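You operate a simulated robot arm through the tools that you are given. There is no shell and no other tool. Be economical: measure what you need, move in short steps, check, and stop when the job is done.

You run a simulated robot arm. Do the job below in one go: nothing can be reset, and whatever is moved stays where it is left.

TASK
Fan-bake the cakes on the oven rack ten minutes at top heat 200.
Fine: rack in, door shut, mode knob on fan and heat set before winding the timer; wait till it runs out and they are browned; base heat stays at 200.

Only the result counts: the job must be done as asked and must still hold three seconds after the hand-in. Knocking over, shifting, dropping, spilling or breaking anything else fails it.

THE ROBOT
A 7-joint arm with a two-finger parallel gripper, fixed in place. Base frame: the origin is at the foot of the arm, x ahead of it, y to its left, z up. Units: mm, degrees, N and s.
With the tool pointing down near the work surface it reaches from about 100 to 600 mm from the base axis. Its first joint turns from -166.0 to 166.0 degrees. Payload 3.43 kg.
The TCP is the grasp point between the finger pads, 30 mm short of the fingertips. In the tool frame z runs along the fingers and y along their closing line. The gripper opens to 94 mm. The fingers are 28 mm wide and 10 mm thick; the gripper's body (50 by 96 mm) begins 55 mm behind the TCP.
Orientation is told as [roll, pitch, yaw] about the base's x, y, z axes, in that order, counted from this pose: with the fingers straight down and closing along the base's y, the tool's x points along the base's -x, its y along +y and its z along -z.

THE INTERFACE
- The arm moves only by the tool move_arm. Its argument "commands" is one flat list of numbers, 7 for each row, row after row: the shift along the base's x, y, z in mm, then the turn, a rotation vector about the base's x, y, z in degrees, then the opening, from 0 (shut) to 1 (fully open). In form: [dx, dy, dz, ax, ay, az, fingers, dx, dy, dz, ax, ay, az, fingers, ...]. A call has 1 to 8 rows; each row is the pose to reach, as a shift and turn from the pose commanded when the call began. Rows are played at 5 a second. More than 50 mm and 8.6 degrees between two rows, or a gripper value outside its range, and nothing of the call is played. A pose out of reach is approached as far as the arm can. The call stops where the force on the tool passes 40 N (or 10 N more than at its start, if that is more) or the arm is blocked; 0.2 s more then pass. The fingers move at their own pace (about 108 mm/s each) and stop on an object; they squeeze with about 33 N. The grip force told is the motor's: it shows also when the fingers shut on nothing. Time passes only in rows, and 0.2 s behind the last, so rows that repeat a pose let the fingers close. It gives the time, the measured TCP pose, the force on the tool (base axes), the opening and the grip force at its end, in the units of the frame above (readings bear some noise), with the torque about the TCP (base axes, N m) and any sound that the robot's microphone picked up.
- Cameras (640 x 400 px; columns grow to the right, rows downward): "scene" is fixed at [48.6, 500.3, 1966.9]; the picture's right is [-0.58, -0.81, 0.00], its down [-0.60, 0.43, -0.67] and it looks along [0.55, -0.39, -0.74] (base axes); focal length 272 px, centre (320, 200). "wrist" rides on the gripper at [76, 14, -103] in the tool frame; the picture's right is [-0.18, 0.98, 0.00], its down [-0.75, -0.14, -0.64] and it looks along [-0.63, -0.12, 0.77] (tool axes); focal length 243 px, centre (320, 200).
- get_image(camera): a new picture of that camera. The clock stands still meanwhile.
- raise_lower(by): slides the trunk up (or, below 0, down) by that many mm; the arm rides with it, the base frame stays. It gives what a move gives, with no picture.
- locate(camera, pixels): for up to 12 pixels [column, row] of the newest picture of that camera ("zoom" is the newest enlarged one), the place [x, y, z] in the base frame of the surface seen there, good to about 3 mm. The clock stands still meanwhile.
- zoom(camera, box): a new picture of the part [left, top, right, bottom] of that camera's present view, enlarged. The clock stands still meanwhile.
- close_job(): hands the job in; it is judged then, once.

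Work in short steps. Measure before you move; look again where a grasp or a placing could have gone wrong, and mend it. You have 80 turns and 46 pictures in all, those below and enlarged ones among them. Open the gripper and draw the arm clear of the work before you hand the job in, unless the task says otherwise; then end with one line.

The tools are called after "Call:" as name(argument=value, ...) on one line, values as JSON. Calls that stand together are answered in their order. move_arm: Moves the arm, as the interface text tells. Its arguments: {"type":"object","properties":{"commands":{"type":"array","items":{"type":"number"}}},"required":["commands"]} The other tools are called the same way: raise_lower (by) slides the trunk up or down; get_image (camera) takes a picture; locate (camera, pixels) gives the place of the surface under pixels of a picture; zoom (camera, box) takes an enlarged picture of a part of a camera's view; close_job () hands the job in.

At the start:

```text
t: 0.0
tool_pos: [484.9, -74.6, 1650.8]
tcp_rot: [0.0, 0.0, 0.0]
force: [-0.7, -0.2, 0.6]
ft_torque: [-0.04, -0.02, 0.01]
opening: 94.0
grasp_force: 0.1
trunk travel left (down, up): [-525.0, 65.0]
```

scene: 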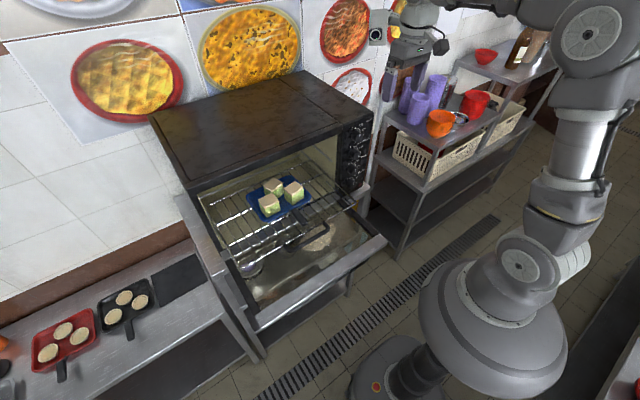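
wrist: 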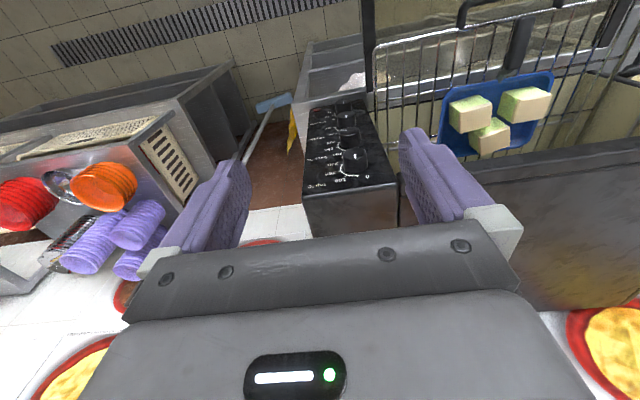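

The scene shows an oven with the door down, the rack pulled out with a blue tray and cakes, and a knob panel on the right side (about 355,160). I enlarge both the oven and the panel.

Call:
zoom(camera="scene", box=[150, 70, 400, 330])

Call:
zoom(camera="wrist", box=[290, 80, 410, 210])

Call:
zoom(camera="scene", box=[320, 90, 400, 220])

```text
1.54 times, centred on (275, 200) of scene
```

zoom: 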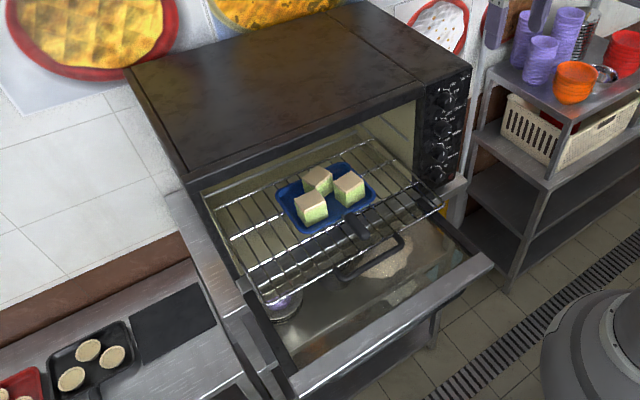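

```text
3.08 times, centred on (350, 145) of wrist
```

zoom: 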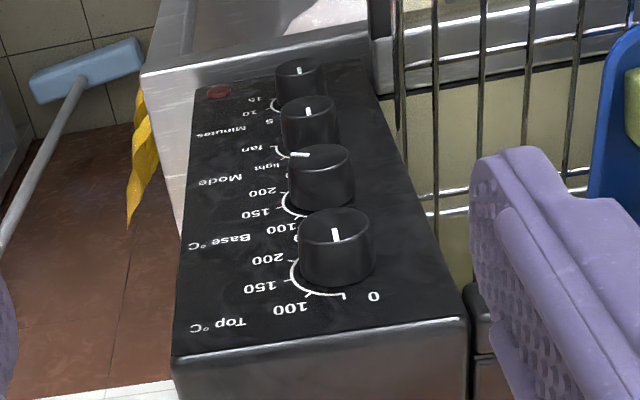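

```text
3.08 times, centred on (360, 155) of scene
```

zoom: 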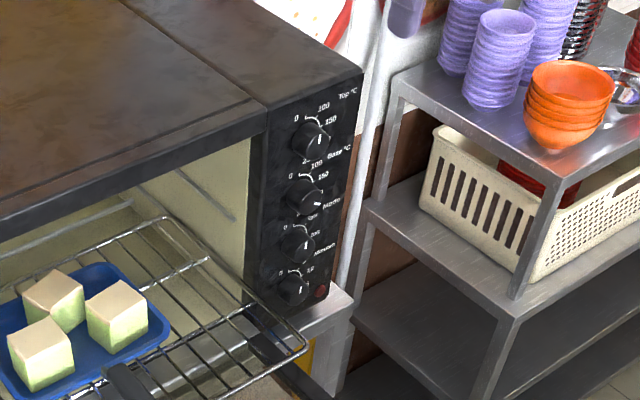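

I measure the oven: panel corners, knobs, rack, handle, door, and top edges.

Call:
locate(camera="zoom", pixels=[[318, 138], [308, 197], [300, 243], [294, 288], [362, 75], [268, 108], [268, 300], [330, 305], [300, 345], [165, 222], [90, 290], [140, 20]])

Call:
locate(camera="scene", pixels=[[385, 238], [258, 328], [188, 195], [325, 75], [155, 120], [205, 195], [240, 262], [355, 200], [290, 240], [245, 295], [345, 215], [320, 245]])

Call:
zoom(camera="scene", box=[190, 140, 390, 330])

```text
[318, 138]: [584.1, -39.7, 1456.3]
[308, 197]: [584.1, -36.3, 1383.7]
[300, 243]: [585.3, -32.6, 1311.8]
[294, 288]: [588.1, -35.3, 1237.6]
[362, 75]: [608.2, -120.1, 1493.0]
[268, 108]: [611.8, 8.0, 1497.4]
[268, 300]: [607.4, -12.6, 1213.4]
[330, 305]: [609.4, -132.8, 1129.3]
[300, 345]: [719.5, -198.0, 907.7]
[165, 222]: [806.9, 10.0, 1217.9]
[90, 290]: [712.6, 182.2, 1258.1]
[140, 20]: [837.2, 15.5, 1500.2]
```

```text
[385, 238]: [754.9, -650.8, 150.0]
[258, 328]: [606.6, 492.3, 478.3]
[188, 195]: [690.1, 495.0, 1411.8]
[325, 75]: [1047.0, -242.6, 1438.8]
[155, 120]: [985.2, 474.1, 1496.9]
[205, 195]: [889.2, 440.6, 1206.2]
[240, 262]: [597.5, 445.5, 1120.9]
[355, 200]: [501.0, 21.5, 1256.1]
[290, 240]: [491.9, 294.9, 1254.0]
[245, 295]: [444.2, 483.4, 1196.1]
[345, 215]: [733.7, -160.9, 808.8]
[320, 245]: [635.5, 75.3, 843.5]
```

```text
2.11 times, centred on (290, 235) of scene
```

zoom: 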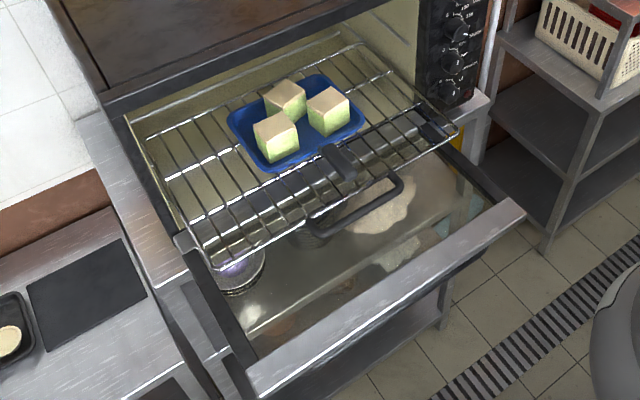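

I measure the rack's front parts, the black C-shaped handle (around 360,200 in zoom) and the door.

Call:
locate(camera="zoom", pixels=[[337, 165], [350, 205], [316, 226], [402, 185], [456, 130], [215, 265], [250, 245], [510, 215], [250, 385], [385, 300], [435, 135], [412, 103]])

Call:
locate(camera="zoom", pixels=[[260, 380], [520, 208], [190, 255], [205, 270], [200, 235], [240, 270], [275, 110], [235, 120], [345, 180], [200, 300], [470, 170], [330, 145]])

```text
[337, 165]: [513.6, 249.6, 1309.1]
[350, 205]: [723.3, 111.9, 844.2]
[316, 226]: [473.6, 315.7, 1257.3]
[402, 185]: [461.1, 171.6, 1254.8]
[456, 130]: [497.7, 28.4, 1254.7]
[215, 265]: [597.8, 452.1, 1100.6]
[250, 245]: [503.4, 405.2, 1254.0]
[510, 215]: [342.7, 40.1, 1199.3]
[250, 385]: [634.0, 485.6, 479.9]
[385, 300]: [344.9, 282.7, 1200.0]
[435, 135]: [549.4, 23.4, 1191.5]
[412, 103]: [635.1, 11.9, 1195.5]
```

```text
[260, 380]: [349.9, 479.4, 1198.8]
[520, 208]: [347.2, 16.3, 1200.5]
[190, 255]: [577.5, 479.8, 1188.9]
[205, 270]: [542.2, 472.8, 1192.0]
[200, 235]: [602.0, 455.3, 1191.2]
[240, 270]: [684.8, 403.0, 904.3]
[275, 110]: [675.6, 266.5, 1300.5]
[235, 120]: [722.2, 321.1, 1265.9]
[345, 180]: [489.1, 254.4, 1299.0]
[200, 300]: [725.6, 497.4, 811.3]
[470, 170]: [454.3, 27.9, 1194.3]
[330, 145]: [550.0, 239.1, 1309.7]
```

The black C (x≈461–473, y 171–315, z≈1255) is the rack's handle; the open door lies flat at z≈1200 with its outer edge at x≈345. I first draw back a bit and pitch the tool 45° forward so the wrist camera can see the panel straight on.

Call:
move_arm(commands=[-15, 0, 0, 0, -7.5, 0, 0, -30, 0, 0, 0, -15, 0, 0, -45, 0, 0, 0, -22.5, 0, 0, -60, 0, 0, 0, -30, 0, 0, -75, 0, 0, 0, -37.5, 0, 0, -85, 0, 0, 0, -45, 0, 0])

Call:
raise_lower(by=-290)

Call:
get_image(camera="wrist")

```text
t: 1.4
tool_pos: [397.5, -73.0, 1651.9]
tcp_rot: [0.0, -45.2, 0.0]
force: [-0.7, -0.3, -0.3]
ft_torque: [0.07, 0.0, 0.05]
opening: 0.0
grasp_force: 33.1
trunk travel left (down, up): [-525.0, 65.0]
```

```text
t: 4.3
tool_pos: [399.4, -72.7, 1360.5]
tcp_rot: [-0.1, -45.0, 0.0]
force: [0.0, 0.3, 1.1]
ft_torque: [0.0, 0.02, 0.03]
opening: 0.0
grasp_force: 33.2
trunk travel left (down, up): [-235.0, 355.0]
```

```text
39 pictures are left
```

wrist: 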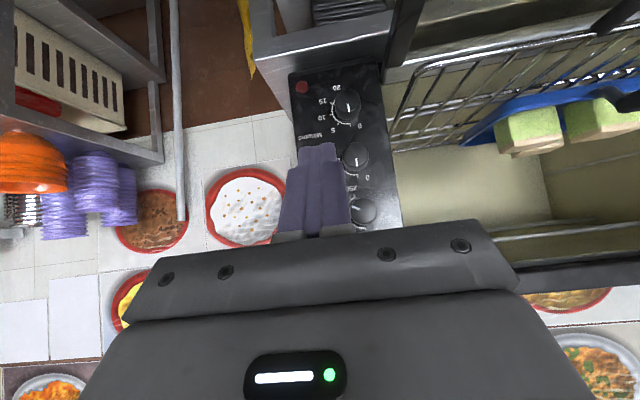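

The fingers hide part of the panel; I move 90 mm left and 70 mm up and enlarge it.

Call:
move_arm(commands=[0, 45, 35, 0, 0, 0, 0, 0, 90, 70, 0, 0, 0, 0])

Call:
zoom(camera="wrist", box=[150, 10, 390, 230])

```text
refused: row 1 steps farther than a row can; nothing moved
```

```text
1.82 times, centred on (270, 120) of wrist
```

zoom: 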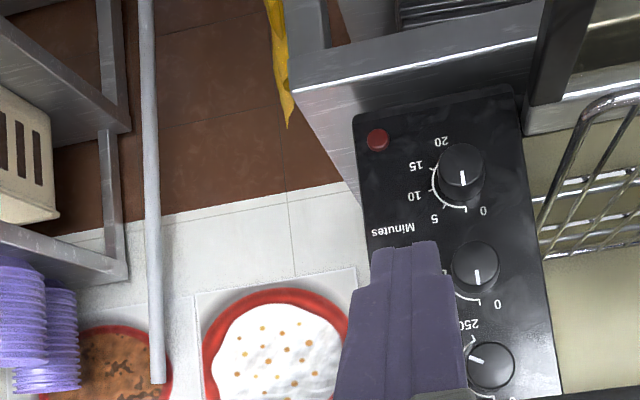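

Call:
move_arm(commands=[0, 35, 30, 0, 0, 0, 0, 0, 70, 60, 0, 0, 0, 0, 0, 90, 90, 0, 0, 0, 0])

Call:
zoom(camera="wrist", box=[150, 0, 340, 190])

```text
t: 5.1
tool_pos: [401.7, 20.6, 1451.7]
tcp_rot: [0.0, -45.0, 0.0]
force: [-0.7, -0.2, -0.4]
ft_torque: [-0.02, -0.02, 0.02]
opening: 0.1
grasp_force: 32.3
trunk travel left (down, up): [-235.0, 355.0]
```

```text
2.11 times, centred on (245, 95) of wrist
```

zoom: 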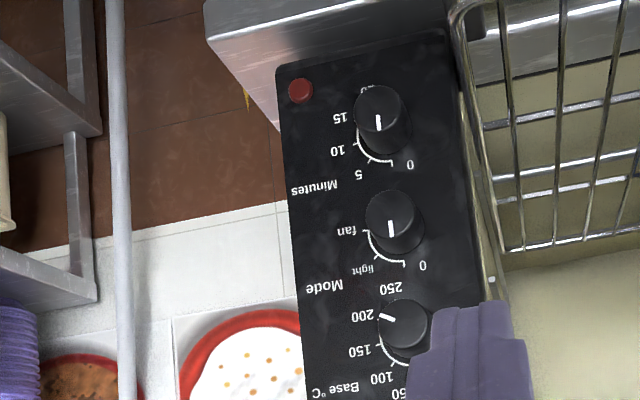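

Mode reads 0/light/fan, base points at 200, timer at 0. I go 80 mm closer for accurate tick angles.

Call:
move_arm(commands=[40, 10, -20, 0, 0, 0, 0, 80, 20, -40, 0, 0, 0, 0])

Call:
zoom(camera="wrist", box=[160, 0, 320, 160])

```text
t: 5.7
tool_pos: [480.2, 39.8, 1410.9]
tcp_rot: [0.0, -44.9, 0.0]
force: [0.2, 1.0, 1.3]
ft_torque: [0.01, 0.0, 0.01]
opening: 0.1
grasp_force: 33.4
trunk travel left (down, up): [-235.0, 355.0]
```

```text
2.50 times, centred on (240, 80) of wrist
```

zoom: 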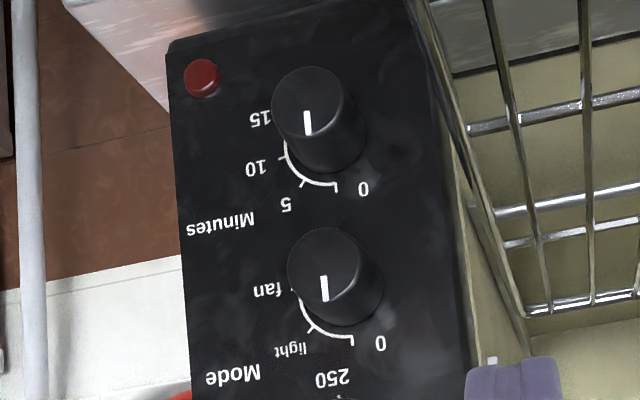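

I measure the tick positions, knob faces and pointers in this picture.

Call:
locate(camera="zoom", pixels=[[337, 189], [302, 184], [280, 158], [353, 343], [310, 329], [292, 290], [307, 134], [307, 115], [307, 70], [345, 100], [273, 103], [324, 298]])

Call:
locate(camera="zoom", pixels=[[324, 280], [322, 230], [360, 265], [288, 265], [202, 78], [365, 190], [285, 205], [255, 168], [260, 120], [275, 290], [290, 350], [381, 343]])

```text
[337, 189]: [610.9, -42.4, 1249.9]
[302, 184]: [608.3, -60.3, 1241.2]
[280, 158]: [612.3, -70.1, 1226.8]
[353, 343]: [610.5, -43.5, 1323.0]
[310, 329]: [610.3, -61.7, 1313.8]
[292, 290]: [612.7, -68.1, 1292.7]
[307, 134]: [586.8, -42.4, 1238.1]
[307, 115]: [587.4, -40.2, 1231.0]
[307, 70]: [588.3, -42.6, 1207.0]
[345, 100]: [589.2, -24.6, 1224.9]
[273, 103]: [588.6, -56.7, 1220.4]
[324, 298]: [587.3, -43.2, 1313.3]
```

```text
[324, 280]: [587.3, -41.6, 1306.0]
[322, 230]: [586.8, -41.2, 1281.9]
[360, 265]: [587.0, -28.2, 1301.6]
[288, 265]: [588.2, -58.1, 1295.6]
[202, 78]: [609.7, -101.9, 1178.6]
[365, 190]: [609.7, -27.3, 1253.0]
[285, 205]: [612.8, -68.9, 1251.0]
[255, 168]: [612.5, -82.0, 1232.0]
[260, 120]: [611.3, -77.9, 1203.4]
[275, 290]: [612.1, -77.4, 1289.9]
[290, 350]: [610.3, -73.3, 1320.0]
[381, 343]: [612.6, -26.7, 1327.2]
```

Knobs: 34 mm wide, centres at y≈-42 (timer z≈1223, mode z≈1296), face x≈587, panel x≈611. Now the rack: I back off, swing to y≈243, pitch to -60° and come down ahead of the rack's handle bar (x≈461, z≈1255).

Call:
move_arm(commands=[-40, 30, 0, 0, -3, 0, 0, -80, 60, 0, 0, -6, 0, 0, -80, 105, 0, 0, -9, 0, 0, -80, 150, 0, 0, -12, 0, 0, -80, 195, 0, 0, -15, 0, 0, -80, 203, -45, 0, -15, 0, 0, -80, 203, -90, 0, -15, 0, 0])

Call:
get_image(camera="wrist")

```text
t: 7.3
tool_pos: [401.9, 241.5, 1318.4]
tcp_rot: [0.1, -60.0, 0.0]
force: [-0.6, 0.8, -0.4]
ft_torque: [0.01, 0.01, 0.0]
opening: 0.0
grasp_force: 32.8
trunk travel left (down, up): [-235.0, 355.0]
```

```text
35 pictures are left
```

wrist: 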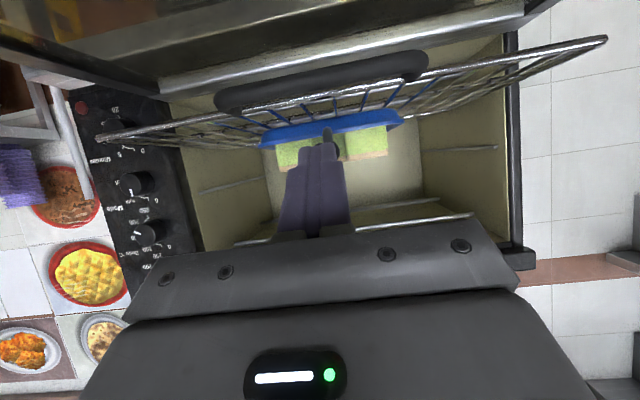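

Call:
locate(camera="wrist", pixels=[[230, 100], [320, 82], [410, 65], [320, 68], [320, 97], [110, 137], [600, 42], [330, 150], [328, 133], [460, 215], [470, 148], [230, 185]])

```text
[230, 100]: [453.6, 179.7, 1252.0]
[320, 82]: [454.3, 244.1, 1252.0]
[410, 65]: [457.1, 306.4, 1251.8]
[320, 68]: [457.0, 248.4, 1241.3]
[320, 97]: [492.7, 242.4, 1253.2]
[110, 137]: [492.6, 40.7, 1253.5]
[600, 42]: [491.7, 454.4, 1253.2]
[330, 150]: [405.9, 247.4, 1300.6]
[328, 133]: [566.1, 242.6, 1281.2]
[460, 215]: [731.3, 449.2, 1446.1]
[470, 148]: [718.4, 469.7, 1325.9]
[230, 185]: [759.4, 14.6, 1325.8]
```

Handle bar front is at x≈454, z 1241–1260, y 180–306 – centred on the rack (y 34–454). I lower to it and push in slowly.

Call:
move_arm(commands=[0, 2, -25, 0, 0, 0, 0, 0, 2, -49, 0, 0, 0, 0, 10, 2, -49, 0, 0, 0, 0, 20, 2, -49, 0, 0, 0, 0, 30, 2, -49, 0, 0, 0, 0, 40, 2, -49, 0, 0, 0, 0, 55, 2, -49, 0, 0, 0, 0, 70, 2, -49, 0, 0, 0, 0])

```text
t: 9.1
tool_pos: [470.5, 242.4, 1273.4]
tcp_rot: [-0.1, -60.0, 0.1]
force: [0.1, 0.9, 0.6]
ft_torque: [-0.02, 0.02, 0.01]
opening: 0.0
grasp_force: 32.5
trunk travel left (down, up): [-235.0, 355.0]
```

No force shows though the tip should have pushed ~40 mm; I look.

Call:
get_image(camera="wrist")

```text
34 pictures are left
```

wrist: 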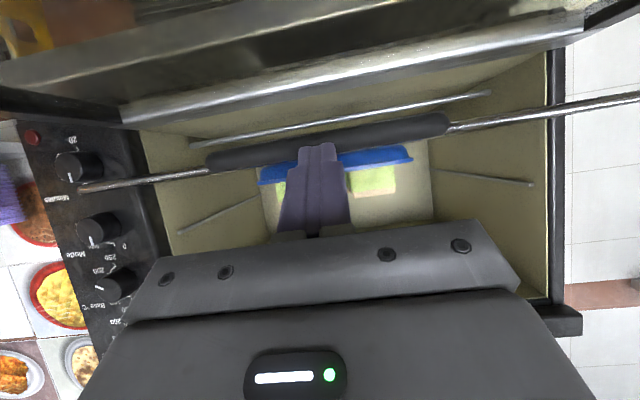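

Call:
locate(camera="wrist", pixels=[[240, 155], [420, 125], [100, 186], [600, 105], [318, 136], [318, 150], [450, 95], [200, 143], [160, 115]])

```text
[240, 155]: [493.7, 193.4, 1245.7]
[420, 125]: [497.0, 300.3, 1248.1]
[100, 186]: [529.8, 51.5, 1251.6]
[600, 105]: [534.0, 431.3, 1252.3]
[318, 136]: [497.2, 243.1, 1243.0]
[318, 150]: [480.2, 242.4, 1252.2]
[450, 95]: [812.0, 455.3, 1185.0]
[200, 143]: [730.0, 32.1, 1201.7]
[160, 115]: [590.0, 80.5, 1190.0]
```

The rack moved in 40 mm (handle now x≈495) and stays level. I keep pushing.

Call:
move_arm(commands=[15, 0, 0, 0, 0, 0, 0, 30, 0, 0, 0, 0, 0, 0, 45, 0, 0, 0, 0, 0, 0, 60, 0, 0, 0, 0, 0, 0, 75, 0, 0, 0, 0, 0, 0, 90, 0, 0, 0, 0, 0, 0, 100, 0, 0, 0, 0, 0, 0, 110, 0, 0, 0, 0, 0, 0])

Call:
get_image(camera="scene")

```text
t: 10.9
tool_pos: [580.6, 241.2, 1270.5]
tcp_rot: [0.0, -60.0, 0.0]
force: [0.0, 0.2, 0.8]
ft_torque: [0.03, -0.01, 0.0]
opening: 0.0
grasp_force: 33.3
trunk travel left (down, up): [-235.0, 355.0]
```

```text
33 pictures are left
```

scene: 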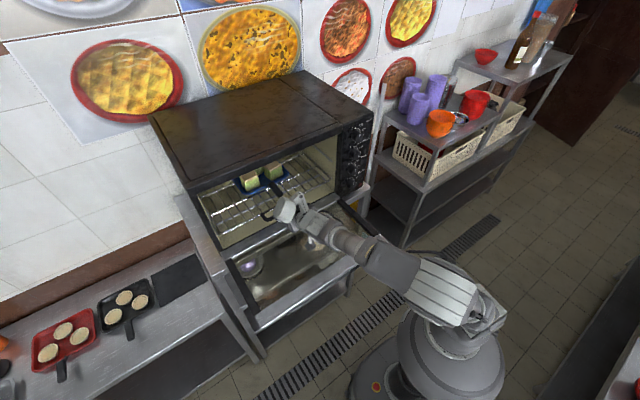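

Handle is now about at the oven mouth (x≈605). I push on gently until it meets the stop.

Call:
move_arm(commands=[8, 0, 0, 0, 0, 0, 0, 16, 0, 0, 0, 0, 0, 0, 24, 0, 0, 0, 0, 0, 0, 32, 0, 0, 0, 0, 0, 0, 40, 0, 0, 0, 0, 0, 0])

Call:
get_image(camera="wrist")

```text
t: 12.1
tool_pos: [618.7, 241.0, 1272.0]
tcp_rot: [0.0, -59.9, 0.0]
force: [-6.6, -1.8, -0.5]
ft_torque: [-0.02, 0.12, -0.04]
opening: 0.2
grasp_force: 32.8
trunk travel left (down, up): [-235.0, 355.0]
```

```text
32 pictures are left
```

wrist: 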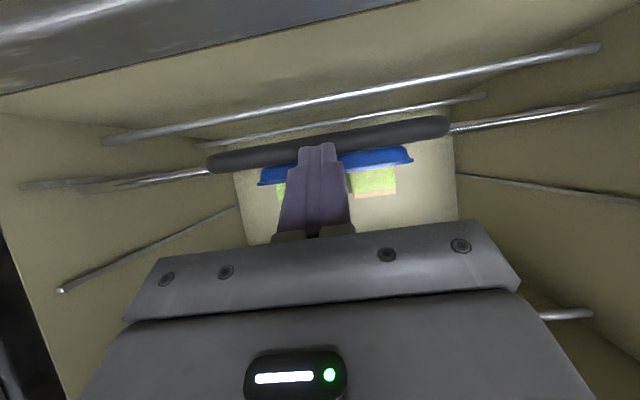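

A 6.6 N resistance shows up; I press a few mm more to see whether this is the end stop.

Call:
move_arm(commands=[3, 0, 0, 0, 0, 0, 0, 6, 0, 0, 0, 0, 0, 0])

Call:
locate(camera="wrist", pixels=[[240, 160], [420, 128], [600, 105], [160, 180]])

```text
t: 12.7
tool_pos: [618.9, 243.1, 1273.9]
tcp_rot: [0.0, -59.9, 0.0]
force: [-42.6, -6.3, -2.9]
ft_torque: [-0.06, 1.1, 0.02]
opening: 0.0
grasp_force: 33.1
trunk travel left (down, up): [-235.0, 355.0]
```

```text
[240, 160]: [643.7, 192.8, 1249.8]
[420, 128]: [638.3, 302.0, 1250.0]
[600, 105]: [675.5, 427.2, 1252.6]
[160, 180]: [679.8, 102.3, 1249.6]
```

Hard stop: rack is fully in (handle x≈641, mouth x≈607). I withdraw straight back to x≈320.

Call:
move_arm(commands=[-45, 0, 0, 0, 0, 0, 0, -90, 0, 0, 0, 0, 0, 0, -135, 0, 0, 0, 0, 0, 0, -180, 0, 0, 0, 0, 0, 0, -225, 0, 0, 0, 0, 0, 0, -265, 20, 10, 0, 0, 0, 0, -300, 50, 20, 0, 0, 0, 0, -330, 80, 20, 0, 0, 0, 0])

Call:
get_image(camera="wrist")

Call:
get_image(camera="scene")

```text
t: 14.5
tool_pos: [292.6, 324.3, 1292.5]
tcp_rot: [0.1, -60.0, -0.1]
force: [-0.2, 0.7, -0.1]
ft_torque: [0.0, 0.03, 0.02]
opening: 0.0
grasp_force: 32.9
trunk travel left (down, up): [-235.0, 355.0]
```

```text
31 pictures are left
```

wrist: 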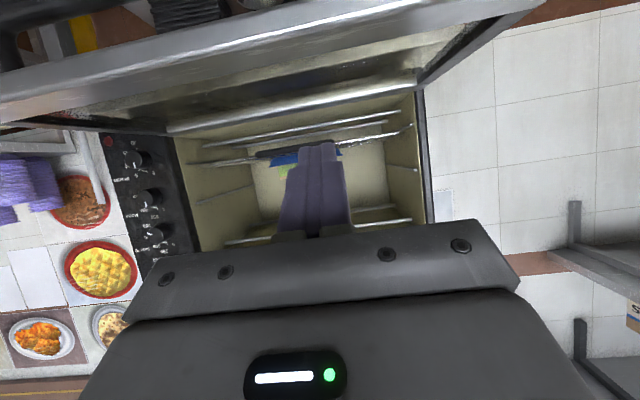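

```text
30 pictures are left
```

scene: 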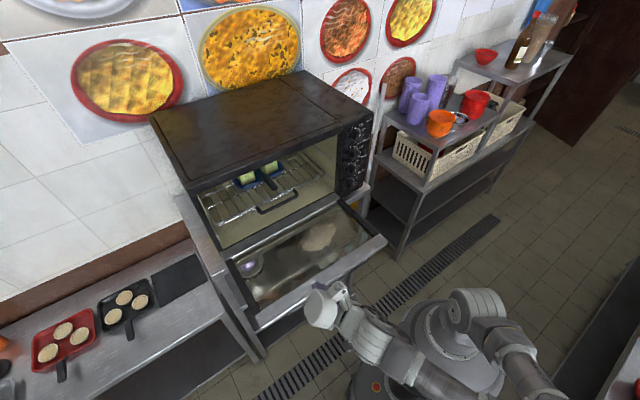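

Rack is in place. I back up to x≈255 while pitching to horizontal, then lower the trunk so the fingers come below the door edge (z≈1200, x≈345).

Call:
move_arm(commands=[-12, 10, 0, 0, -7.5, 0, 0, -24, 20, 0, 0, -15, 0, 0, -34, 30, 0, 0, -22.5, 0, 0, -40, 40, 0, 0, -30, 0, 0])

Call:
raise_lower(by=-150)

Call:
get_image(camera="wrist")

```text
t: 15.5
tool_pos: [255.9, 362.8, 1291.7]
tcp_rot: [-151.6, -89.9, 151.6]
force: [-0.6, -0.7, -1.1]
ft_torque: [-0.01, -0.02, -0.01]
opening: 0.0
grasp_force: 33.3
trunk travel left (down, up): [-235.0, 355.0]
```

```text
t: 17.3
tool_pos: [256.2, 361.7, 1141.1]
tcp_rot: [136.4, -90.0, -136.2]
force: [-0.1, 0.8, 0.2]
ft_torque: [-0.03, 0.02, 0.0]
opening: 0.1
grasp_force: 32.9
trunk travel left (down, up): [-85.0, 505.0]
```

```text
29 pictures are left
```

wrist: 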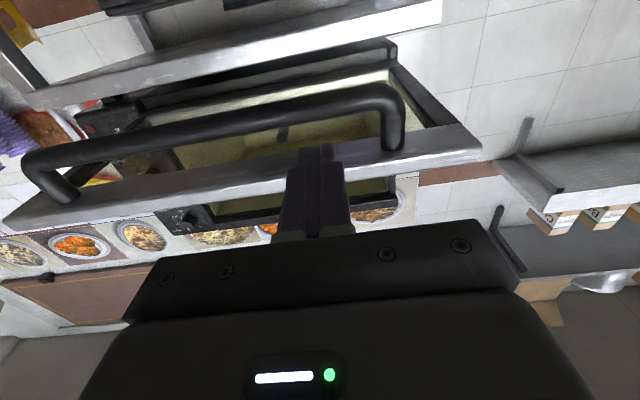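

The door's handle hangs beneath it (black bar from (50,160) to (395,105)). I measure it and the door underside.

Call:
locate(camera="wrist", pixels=[[50, 160], [60, 190], [220, 122], [370, 98], [395, 140], [430, 140], [460, 140], [200, 195], [220, 50], [440, 110], [240, 215], [100, 210]])

```text
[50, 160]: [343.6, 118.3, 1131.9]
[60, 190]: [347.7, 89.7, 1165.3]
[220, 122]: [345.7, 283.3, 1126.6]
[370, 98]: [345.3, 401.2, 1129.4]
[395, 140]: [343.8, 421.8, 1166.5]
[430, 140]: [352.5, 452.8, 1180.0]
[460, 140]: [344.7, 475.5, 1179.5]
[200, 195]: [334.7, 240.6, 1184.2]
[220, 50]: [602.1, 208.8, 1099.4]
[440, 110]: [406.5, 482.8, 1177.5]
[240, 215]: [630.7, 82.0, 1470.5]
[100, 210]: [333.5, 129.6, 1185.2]
```

Door handle bar: x≈345–365, z≈1122–1140, y 90–420. I go below it at y≈270, then forward so the fingers lie under the bar.

Call:
move_arm(commands=[0, -30, -25, 0, 0, 0, 0, 0, -65, -45, 0, 0, 0, 0, 0, -95, -50, 0, 0, 0, 0, 35, -95, -50, 0, 0, 0, 0, 70, -95, -50, 0, 0, 0, 0, 91, -95, -50, 0, 0, 0, 0])

Call:
get_image(camera="wrist")

```text
t: 18.7
tool_pos: [314.8, 293.5, 1096.9]
tcp_rot: [-12.8, -89.9, 12.3]
force: [-0.2, -0.3, 0.6]
ft_torque: [-0.02, 0.01, 0.01]
opening: 0.1
grasp_force: 32.7
out of reach, approached as far as the arm can: row 3, 4, 5, 6
trunk travel left (down, up): [-85.0, 505.0]
```

```text
28 pictures are left
```

wrist: 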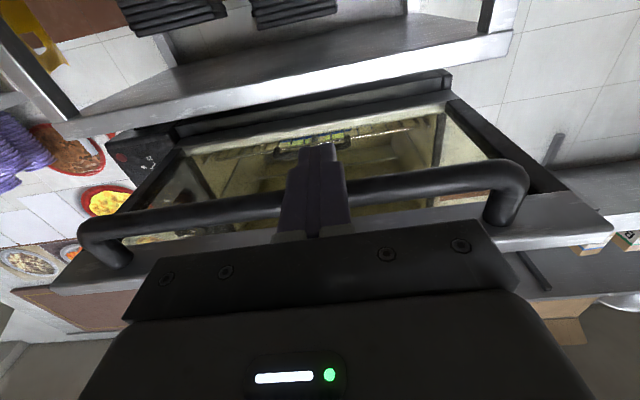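

The arm is at its reach limit low down; I lower the trunk 50 mm and let the arm make up the height, moving forward under the bar.

Call:
raise_lower(by=-50)

Call:
move_arm(commands=[0, 0, 20, 0, 0, 0, 0, 0, 0, 45, 0, 0, 0, 0])

```text
t: 19.6
tool_pos: [314.3, 294.9, 1045.8]
tcp_rot: [-10.6, -89.9, 9.9]
force: [-0.8, -0.7, 0.0]
ft_torque: [-0.01, 0.04, 0.01]
opening: 0.0
grasp_force: 32.7
trunk travel left (down, up): [-35.0, 555.0]
```

```text
t: 20.2
tool_pos: [316.2, 293.1, 1091.6]
tcp_rot: [-22.3, -89.9, 21.7]
force: [-0.7, 0.8, -0.4]
ft_torque: [-0.03, -0.01, -0.02]
opening: 0.1
grasp_force: 33.0
trunk travel left (down, up): [-35.0, 555.0]
```

Call:
move_arm(commands=[16, -8, 0, 0, 0, 0, 0, 32, -15, 2, 0, 0, 0, 0])

Call:
get_image(camera="wrist")

```text
t: 20.8
tool_pos: [347.1, 278.9, 1093.4]
tcp_rot: [-35.2, -90.0, 34.6]
force: [0.2, -0.3, 0.6]
ft_torque: [-0.01, -0.03, -0.02]
opening: 0.2
grasp_force: 33.0
out of reach, approached as far as the arm can: row 1
trunk travel left (down, up): [-35.0, 555.0]
```

```text
27 pictures are left
```

wrist: 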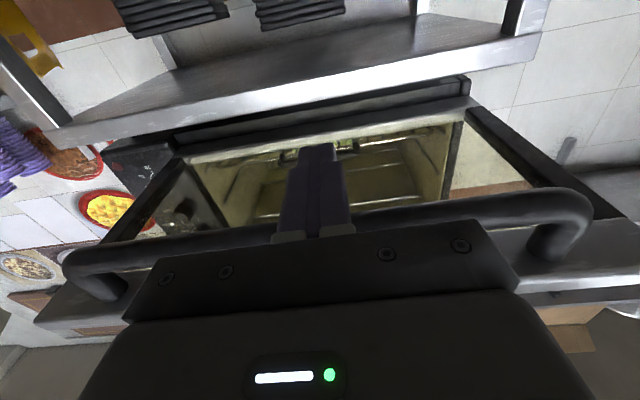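

The fingers now lie beneath the bar. I lift with the trunk a little first and watch the force.

Call:
raise_lower(by=50)

```text
t: 21.7
tool_pos: [347.8, 278.7, 1143.1]
tcp_rot: [-18.6, -89.9, 18.0]
force: [0.0, 0.2, -0.4]
ft_torque: [0.01, -0.05, -0.03]
opening: 0.0
grasp_force: 33.1
trunk travel left (down, up): [-85.0, 505.0]
```

Call:
zoom(camera="scene", box=[190, 140, 400, 350])

```text
1.90 times, centred on (295, 245) of scene
```

zoom: 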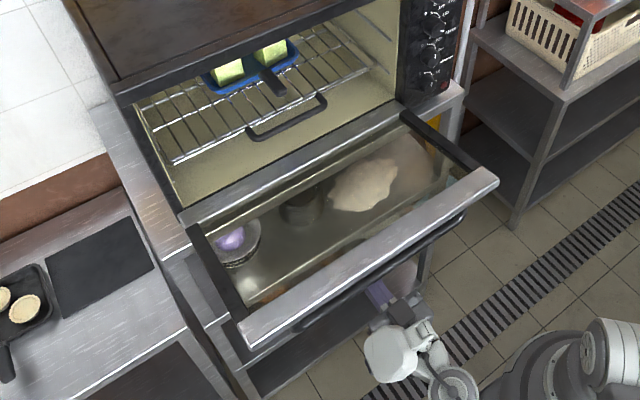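

The door tilts up with the fingers and the bar rests on them. I continue with the trunk 110 mm more.

Call:
raise_lower(by=110)

```text
t: 23.1
tool_pos: [346.8, 279.2, 1253.9]
tcp_rot: [-18.5, -90.0, 18.1]
force: [0.3, 0.0, 0.3]
ft_torque: [0.01, 0.0, 0.01]
opening: 0.0
grasp_force: 33.1
trunk travel left (down, up): [-195.0, 395.0]
```

Door is now around 33°. I follow the arc with the arm, tipping the fingers gradually to -60° so they push up and inward.

Call:
move_arm(commands=[13, 0, 18, 0, 5, 0, 0, 31, 0, 49, 0, 10, 0, 0, 49, 0, 77, 0, 15, 0, 0, 70, 0, 102, 0, 20, 0, 0, 95, 0, 124, 0, 25, 0, 0, 122, 0, 143, 0, 30, 0, 0])

Call:
get_image(camera="wrist")

```text
t: 24.5
tool_pos: [471.4, 277.4, 1398.2]
tcp_rot: [-0.5, -59.8, -0.1]
force: [0.1, 0.4, -0.1]
ft_torque: [0.02, 0.0, 0.0]
opening: 0.0
grasp_force: 32.9
trunk travel left (down, up): [-195.0, 395.0]
```

```text
25 pictures are left
```

wrist: 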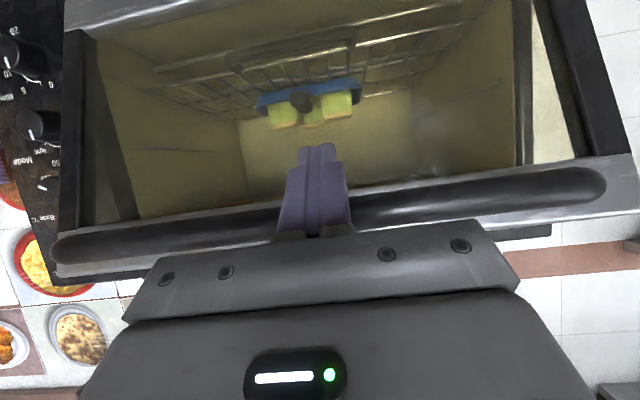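

The bar sits on the fingers; door about 75°. I continue to closing.

Call:
move_arm(commands=[20, 0, 9, 0, 0, 0, 0, 40, 0, 16, 0, 0, 0, 0, 52, 0, 20, 0, 0, 0, 0, 62, 0, 23, 0, 0, 0, 0, 70, 0, 25, 0, 0, 0, 0])

Call:
get_image(camera="scene")

```text
t: 25.7
tool_pos: [540.8, 278.9, 1421.5]
tcp_rot: [-0.6, -59.9, -0.1]
force: [-0.3, -0.2, -0.1]
ft_torque: [-0.01, -0.03, 0.0]
opening: 0.0
grasp_force: 33.2
trunk travel left (down, up): [-195.0, 395.0]
```

```text
24 pictures are left
```

scene: 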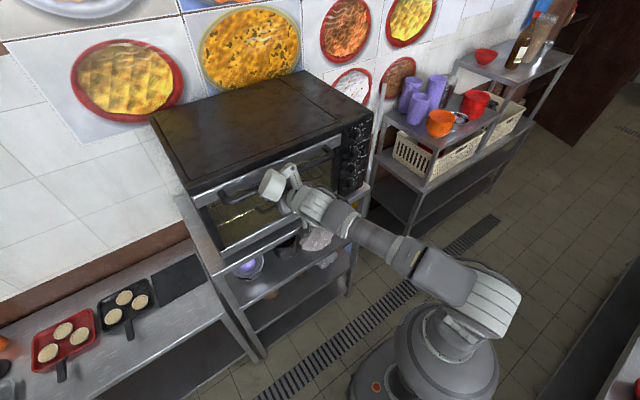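

Call:
get_image(camera="wrist")

Call:
locate(camera="scene", pixels=[[240, 185], [325, 153], [215, 195], [335, 145]])

```text
23 pictures are left
```

wrist: 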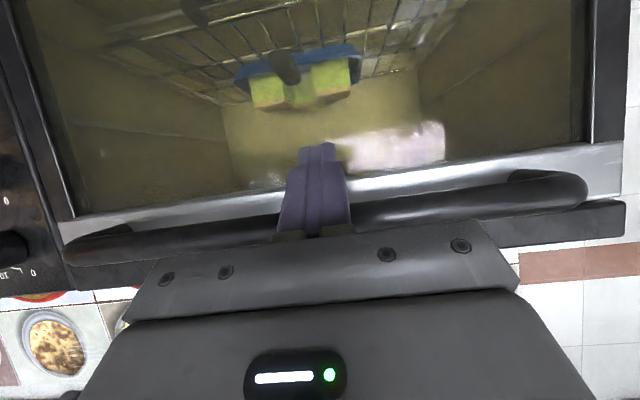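

```text
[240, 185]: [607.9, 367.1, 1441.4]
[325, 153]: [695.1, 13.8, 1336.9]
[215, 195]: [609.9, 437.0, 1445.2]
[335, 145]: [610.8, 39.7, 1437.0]
```

The door is almost closed; I keep pressing forward until resistance.

Call:
move_arm(commands=[6, 0, 2, 0, 0, 0, 0, 12, 0, 3, 0, 0, 0, 0, 18, 0, 4, 0, 0, 0, 0, 24, 0, 4, 0, 0, 0, 0, 30, 0, 4, 0, 0, 0, 0])

Call:
get_image(camera="wrist")

```text
t: 26.7
tool_pos: [559.9, 280.1, 1420.5]
tcp_rot: [-0.9, -59.1, 0.1]
force: [-6.2, 0.3, -12.8]
ft_torque: [0.03, -0.14, 0.04]
opening: 0.2
grasp_force: 33.0
trunk travel left (down, up): [-195.0, 395.0]
stopped in row 4: the force on the tool passed its limit at 46 N (the readings are from after the stop); the commanded pose is now the measured one
```

```text
22 pictures are left
```

wrist: 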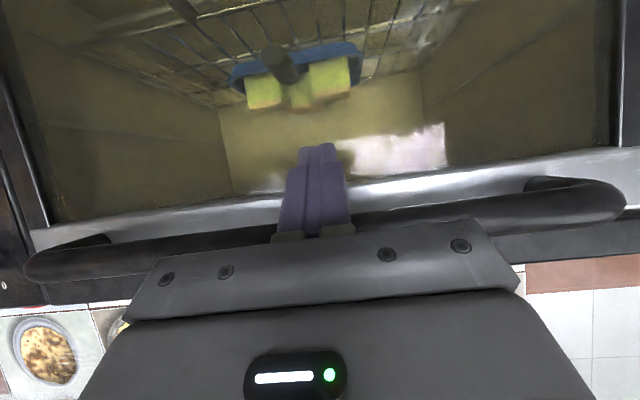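

Force stop. I measure the door's face versus the oven frame.

Call:
locate(camera="wrist", pixels=[[410, 180], [230, 205], [600, 155], [20, 100], [560, 235], [20, 290], [632, 160], [560, 200], [460, 218], [40, 265]])

```text
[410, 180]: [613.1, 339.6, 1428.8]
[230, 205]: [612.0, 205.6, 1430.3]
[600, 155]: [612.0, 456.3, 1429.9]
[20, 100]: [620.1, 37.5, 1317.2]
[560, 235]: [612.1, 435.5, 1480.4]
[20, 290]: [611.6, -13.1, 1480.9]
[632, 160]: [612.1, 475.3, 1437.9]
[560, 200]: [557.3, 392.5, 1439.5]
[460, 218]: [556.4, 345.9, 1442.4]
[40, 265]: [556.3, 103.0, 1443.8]
```

The door face is flush with the frame (x≈612): shut. I withdraw, then go over to the knob panel and look at the top knob.

Call:
move_arm(commands=[-10, 0, -8, 0, 0, 0, 0, -40, 0, -12, 0, 0, 0, 0, -80, 0, -12, 0, 0, 0, 0, -120, 0, -12, 0, 0, 0, 0, -130, -45, 0, 0, 0, 0, 0, -130, -90, 10, 0, 0, 0, 0, -130, -135, 20, 0, 0, 0, 0, -130, -180, 30, 0, 0, 0, 0])

Call:
get_image(camera="wrist")

```text
t: 28.5
tool_pos: [430.8, 101.3, 1448.4]
tcp_rot: [-0.7, -59.3, -0.1]
force: [-0.1, 0.1, -0.3]
ft_torque: [0.0, 0.02, 0.01]
opening: 0.1
grasp_force: 32.9
trunk travel left (down, up): [-195.0, 395.0]
```

```text
21 pictures are left
```

wrist: 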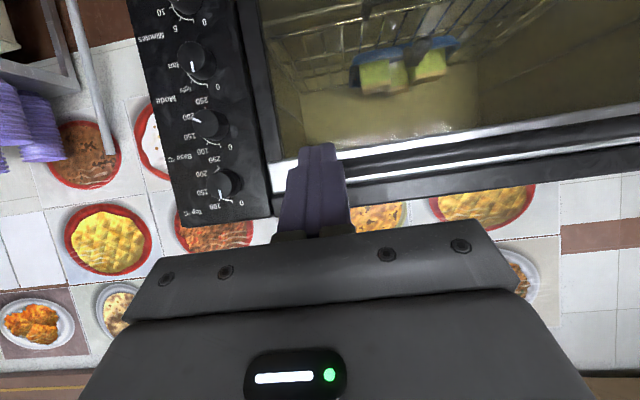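

The door stays shut. I enlarge the top and base knobs to read their scales.

Call:
zoom(camera="wrist", box=[150, 90, 280, 220])

```text
3.08 times, centred on (215, 155) of wrist
```

zoom: 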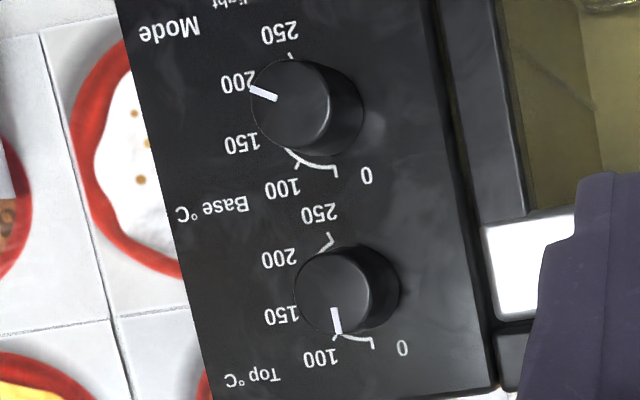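

Call:
locate(camera="zoom", pixels=[[373, 346], [337, 337], [330, 237], [336, 320], [340, 250], [298, 285], [370, 295], [300, 163], [292, 56], [336, 172], [274, 97], [255, 90]])

Call:
locate(camera="zoom", pixels=[[402, 348], [320, 357], [280, 317], [279, 257], [319, 214], [366, 175], [283, 188], [243, 143], [237, 82], [279, 32], [327, 90], [300, 65]])

```text
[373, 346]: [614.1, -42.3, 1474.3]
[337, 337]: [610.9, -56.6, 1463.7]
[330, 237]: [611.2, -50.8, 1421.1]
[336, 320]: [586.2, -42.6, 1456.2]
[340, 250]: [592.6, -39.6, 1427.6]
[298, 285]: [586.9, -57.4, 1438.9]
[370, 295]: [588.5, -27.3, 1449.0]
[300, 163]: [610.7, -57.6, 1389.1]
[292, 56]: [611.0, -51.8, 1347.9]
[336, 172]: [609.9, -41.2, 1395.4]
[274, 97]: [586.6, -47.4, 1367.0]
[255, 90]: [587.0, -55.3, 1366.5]
```

```text
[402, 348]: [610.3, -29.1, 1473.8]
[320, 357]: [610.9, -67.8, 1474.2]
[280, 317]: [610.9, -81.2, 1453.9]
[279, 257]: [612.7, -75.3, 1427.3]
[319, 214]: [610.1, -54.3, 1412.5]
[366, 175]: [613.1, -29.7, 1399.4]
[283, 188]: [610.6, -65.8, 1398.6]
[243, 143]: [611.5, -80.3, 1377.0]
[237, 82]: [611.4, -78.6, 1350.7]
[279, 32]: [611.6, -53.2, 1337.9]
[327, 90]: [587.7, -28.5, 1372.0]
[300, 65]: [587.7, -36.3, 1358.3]
```

Scale: 0/100/150/200/250 at about 0/40/80/120/160° clockwise; top knob at 0, centre (y -42, z 1446). I move in front of it, tool horizontal, fingers opened to ~50 mm.

Call:
move_arm(commands=[0, -36, 0, 0, -7.7, 0, 0.3, 0, -72, 0, 0, -15.4, 0, 0.53, 0, -108, 0, 0, -23.1, 0, 0.53, 0, -143, -2, 0, -30.7, 0, 0.53, 40, -143, -2, 0, -30.7, 0, 0.53, 80, -143, -2, 0, -30.7, 0, 0.53])

Call:
get_image(camera="wrist")

```text
t: 29.9
tool_pos: [511.4, -43.2, 1450.2]
tcp_rot: [-120.6, -89.9, 120.0]
force: [-0.1, 0.5, 0.3]
ft_torque: [-0.04, -0.03, -0.03]
opening: 49.5
grasp_force: 0.0
trunk travel left (down, up): [-195.0, 395.0]
```

```text
19 pictures are left
```

wrist: 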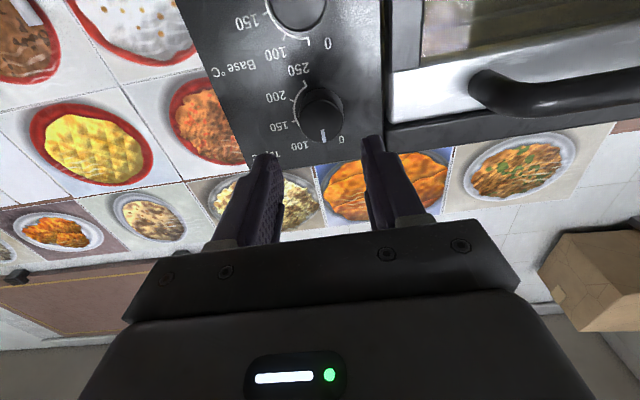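

Call:
locate(camera="wrist", pixels=[[323, 142], [300, 120], [343, 118], [318, 92], [322, 118]])

```text
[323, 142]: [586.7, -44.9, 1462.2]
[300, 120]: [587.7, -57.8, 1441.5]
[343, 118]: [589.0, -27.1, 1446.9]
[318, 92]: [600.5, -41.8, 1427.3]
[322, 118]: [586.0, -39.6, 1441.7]
```

Knob centre y≈-42, z≈1446, face x≈587. I advance to x≈578 and close.

Call:
move_arm(commands=[30, 1, -3, 0, 0, 0, 0.53, 55, 1, -3, 0, 0, 0, 0.53, 66, 1, -3, 0, 0, 0, 0.53, 66, 1, -3, 0, 0, 0, 0.2, 66, 1, -3, 0, 0, 0, 0.2, 66, 1, -3, 0, 0, 0, 0.2])

```text
t: 31.3
tool_pos: [576.2, -42.1, 1445.8]
tcp_rot: [-80.7, -89.8, 79.9]
force: [1.8, 3.3, 0.3]
ft_torque: [0.05, -0.05, 0.24]
opening: 35.2
grasp_force: 44.9
trunk travel left (down, up): [-195.0, 395.0]
```

Gripped (35 mm). I turn clockwise about +x, 64° first.

Call:
move_arm(commands=[0, 0, 0, 8, 0, 0, 0.2, 0, 0, 0, 16, 0, 0, 0.2, 0, 0, 0, 24, 0, 0, 0.2, 0, 0, 0, 32, 0, 0, 0.2, 0, 0, 0, 40, 0, 0, 0.2, 0, 0, 0, 48, 0, 0, 0.2, 0, 0, 0, 56, 0, 0, 0.2, 0, 0, 0, 64, 0, 0, 0.2])

Call:
get_image(camera="wrist")

```text
t: 33.1
tool_pos: [576.7, -42.3, 1447.0]
tcp_rot: [89.2, -26.0, -89.9]
force: [-5.0, -2.1, -11.1]
ft_torque: [-0.04, 0.45, 0.51]
opening: 35.3
grasp_force: 45.2
trunk travel left (down, up): [-195.0, 395.0]
```

```text
18 pictures are left
```

wrist: 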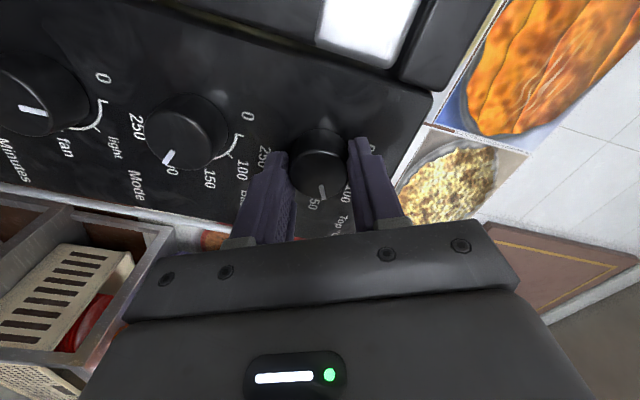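

The knob follows (pointer between 100 and 150). I turn 56° more to 120°.

Call:
move_arm(commands=[0, 0, 0, 8, 0, 0, 0.2, 0, 0, 0, 16, 0, 0, 0.2, 0, 0, 0, 24, 0, 0, 0.2, 0, 0, 0, 32, 0, 0, 0.2, 0, 0, 0, 40, 0, 0, 0.2, 0, 0, 0, 48, 0, 0, 0.2, 0, 0, 0, 56, 0, 0, 0.2])

Call:
zoom(camera="wrist", box=[100, 40, 440, 240])

```text
t: 34.7
tool_pos: [575.7, -42.9, 1445.6]
tcp_rot: [89.2, 30.2, -90.3]
force: [-12.7, -2.7, -27.5]
ft_torque: [-0.03, 0.62, 0.36]
opening: 35.3
grasp_force: 45.1
trunk travel left (down, up): [-195.0, 395.0]
```

```text
1.88 times, centred on (270, 140) of wrist
```

zoom: 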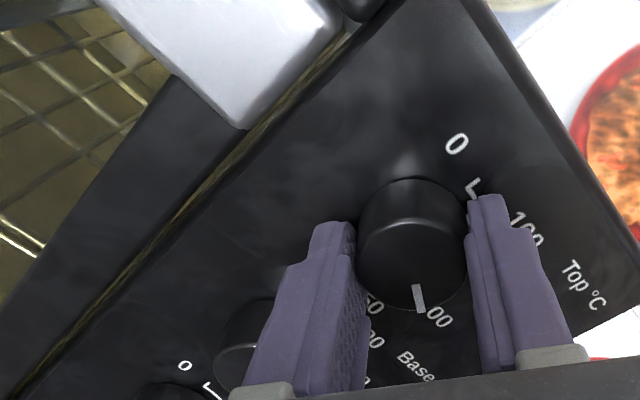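

Turned to 120°. I release, back out and check the reading.

Call:
move_arm(commands=[0, 0, 0, 0, 0, 0, 0.5, 0, 0, 0, 0, 0, 0, 0.5, -30, 0, 0, 0, 0, 0, 0.5, -75, 0, 0, 0, 0, 0, 0.5, -120, 0, 0, 0, 0, 0, 0.5])

Call:
zoom(camera="wrist", box=[100, 20, 440, 240])

```text
t: 35.9
tool_pos: [454.8, -40.6, 1444.7]
tcp_rot: [89.3, 30.0, -90.1]
force: [0.3, 0.1, -0.2]
ft_torque: [0.01, 0.0, 0.0]
opening: 46.9
grasp_force: 0.0
trunk travel left (down, up): [-195.0, 395.0]
```

```text
1.82 times, centred on (270, 130) of wrist
```

zoom: 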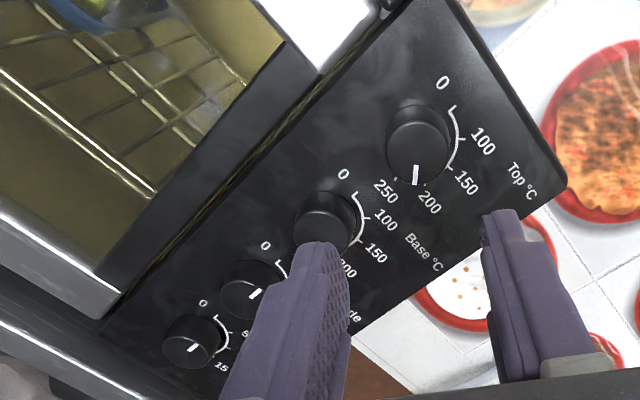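

Call:
locate(camera="zoom", pixels=[[417, 168], [415, 183], [423, 183], [448, 167], [462, 139], [452, 106], [415, 140], [388, 150], [447, 145], [430, 112]])

Call:
zoom(camera="wrist", box=[290, 60, 370, 140])

```text
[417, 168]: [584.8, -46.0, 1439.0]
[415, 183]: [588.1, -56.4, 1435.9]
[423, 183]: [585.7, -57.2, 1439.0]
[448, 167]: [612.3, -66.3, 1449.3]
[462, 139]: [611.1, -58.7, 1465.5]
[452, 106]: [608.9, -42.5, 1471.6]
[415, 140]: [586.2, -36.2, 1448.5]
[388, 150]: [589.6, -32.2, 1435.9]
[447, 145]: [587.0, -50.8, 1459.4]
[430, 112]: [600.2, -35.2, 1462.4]
```

```text
5.00 times, centred on (330, 100) of wrist
```

zoom: 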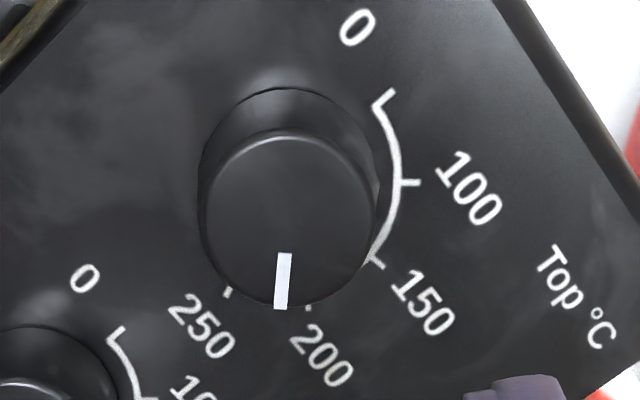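

By affine fit of the ticks the pointer stands nearer 128° than 120°. To compare with the base knob (at 200) I shift the camera so both are in view.

Call:
move_arm(commands=[0, -40, -26, 0, 0, 0, 0.5])

Call:
zoom(camera="wrist", box=[230, 0, 370, 140])

```text
t: 36.3
tool_pos: [457.7, -81.3, 1418.7]
tcp_rot: [89.3, 30.0, -90.0]
force: [-0.2, -0.5, 0.4]
ft_torque: [0.0, -0.02, -0.04]
opening: 46.8
grasp_force: 0.0
trunk travel left (down, up): [-195.0, 395.0]
```

```text
2.86 times, centred on (300, 70) of wrist
```

zoom: 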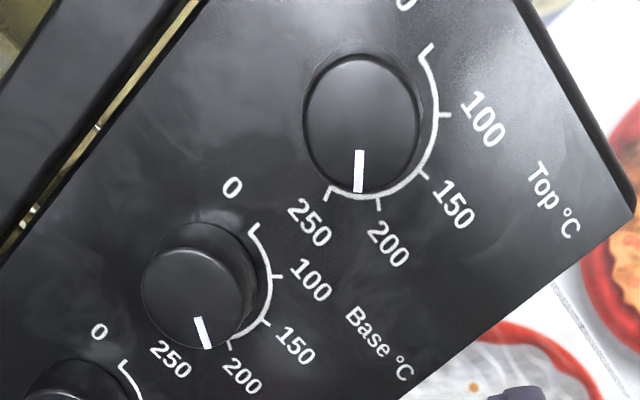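

Head-on now: fit gives the top pointer ≈129°, base pointer ≈118° (200). The top knob must go back about 9°. I regrip it and turn it back.

Call:
move_arm(commands=[0, 40, 27, 0, 0, 0, 0.52, 40, 40, 27, 0, 0, 0, 0.52, 80, 40, 27, 0, 0, 0, 0.52, 118, 40, 27, 0, 0, 0, 0.52, 118, 40, 27, 0, 0, 0, 0.2, 118, 40, 27, 0, 0, 0, 0.2, 118, 40, 27, 0, 0, 0, 0.2])

Call:
move_arm(commands=[0, 0, 0, -4.5, 0, 0, 0.2, 0, 0, 0, -9.5, 0, 0, 0.2, 0, 0, 0, -9.5, 0, 0, 0.2, 0, 0, 0, -9.5, 0, 0, 0.5, 0, 0, 0, -9.5, 0, 0, 0.5, -40, 0, 0, -9.5, 0, 0, 0.5, -80, -10, -10, -9.5, 0, 0, 0.5, -120, -40, -27, -9.5, 0, 0, 0.5])

Call:
zoom(camera="wrist", box=[230, 0, 370, 140])

```text
t: 37.9
tool_pos: [577.6, -40.1, 1446.9]
tcp_rot: [89.3, 29.9, -89.9]
force: [9.8, 1.3, 4.8]
ft_torque: [-0.02, -0.26, 0.34]
opening: 35.1
grasp_force: 45.2
trunk travel left (down, up): [-195.0, 395.0]
```

```text
refused: row 8 steps farther than a row can; nothing moved
```

```text
2.86 times, centred on (300, 70) of wrist
```

zoom: 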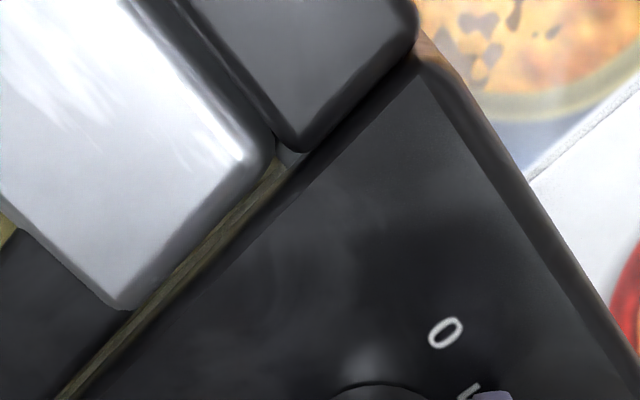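

Last row was too long, so nothing was played; I repeat with shorter steps.

Call:
move_arm(commands=[0, 0, 0, -4.5, 0, 0, 0.2, 0, 0, 0, -9.5, 0, 0, 0.2, 0, 0, 0, -9.5, 0, 0, 0.2, 0, 0, 0, -9.5, 0, 0, 0.5, 0, 0, 0, -9.5, 0, 0, 0.5, -40, 0, 0, -9.5, 0, 0, 0.5, -85, -10, -10, -9.5, 0, 0, 0.5, -120, -38, -27, -9.5, 0, 0, 0.5])

Call:
zoom(camera="wrist", box=[230, 0, 370, 140])

```text
t: 39.7
tool_pos: [453.1, -80.1, 1418.4]
tcp_rot: [89.3, 20.5, -90.0]
force: [-1.4, -0.7, -0.3]
ft_torque: [0.0, -0.02, 0.0]
opening: 46.9
grasp_force: 0.1
trunk travel left (down, up): [-195.0, 395.0]
```

```text
2.86 times, centred on (300, 70) of wrist
```

zoom: 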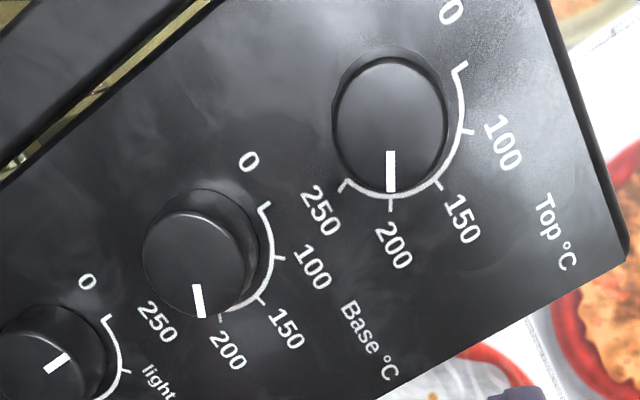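

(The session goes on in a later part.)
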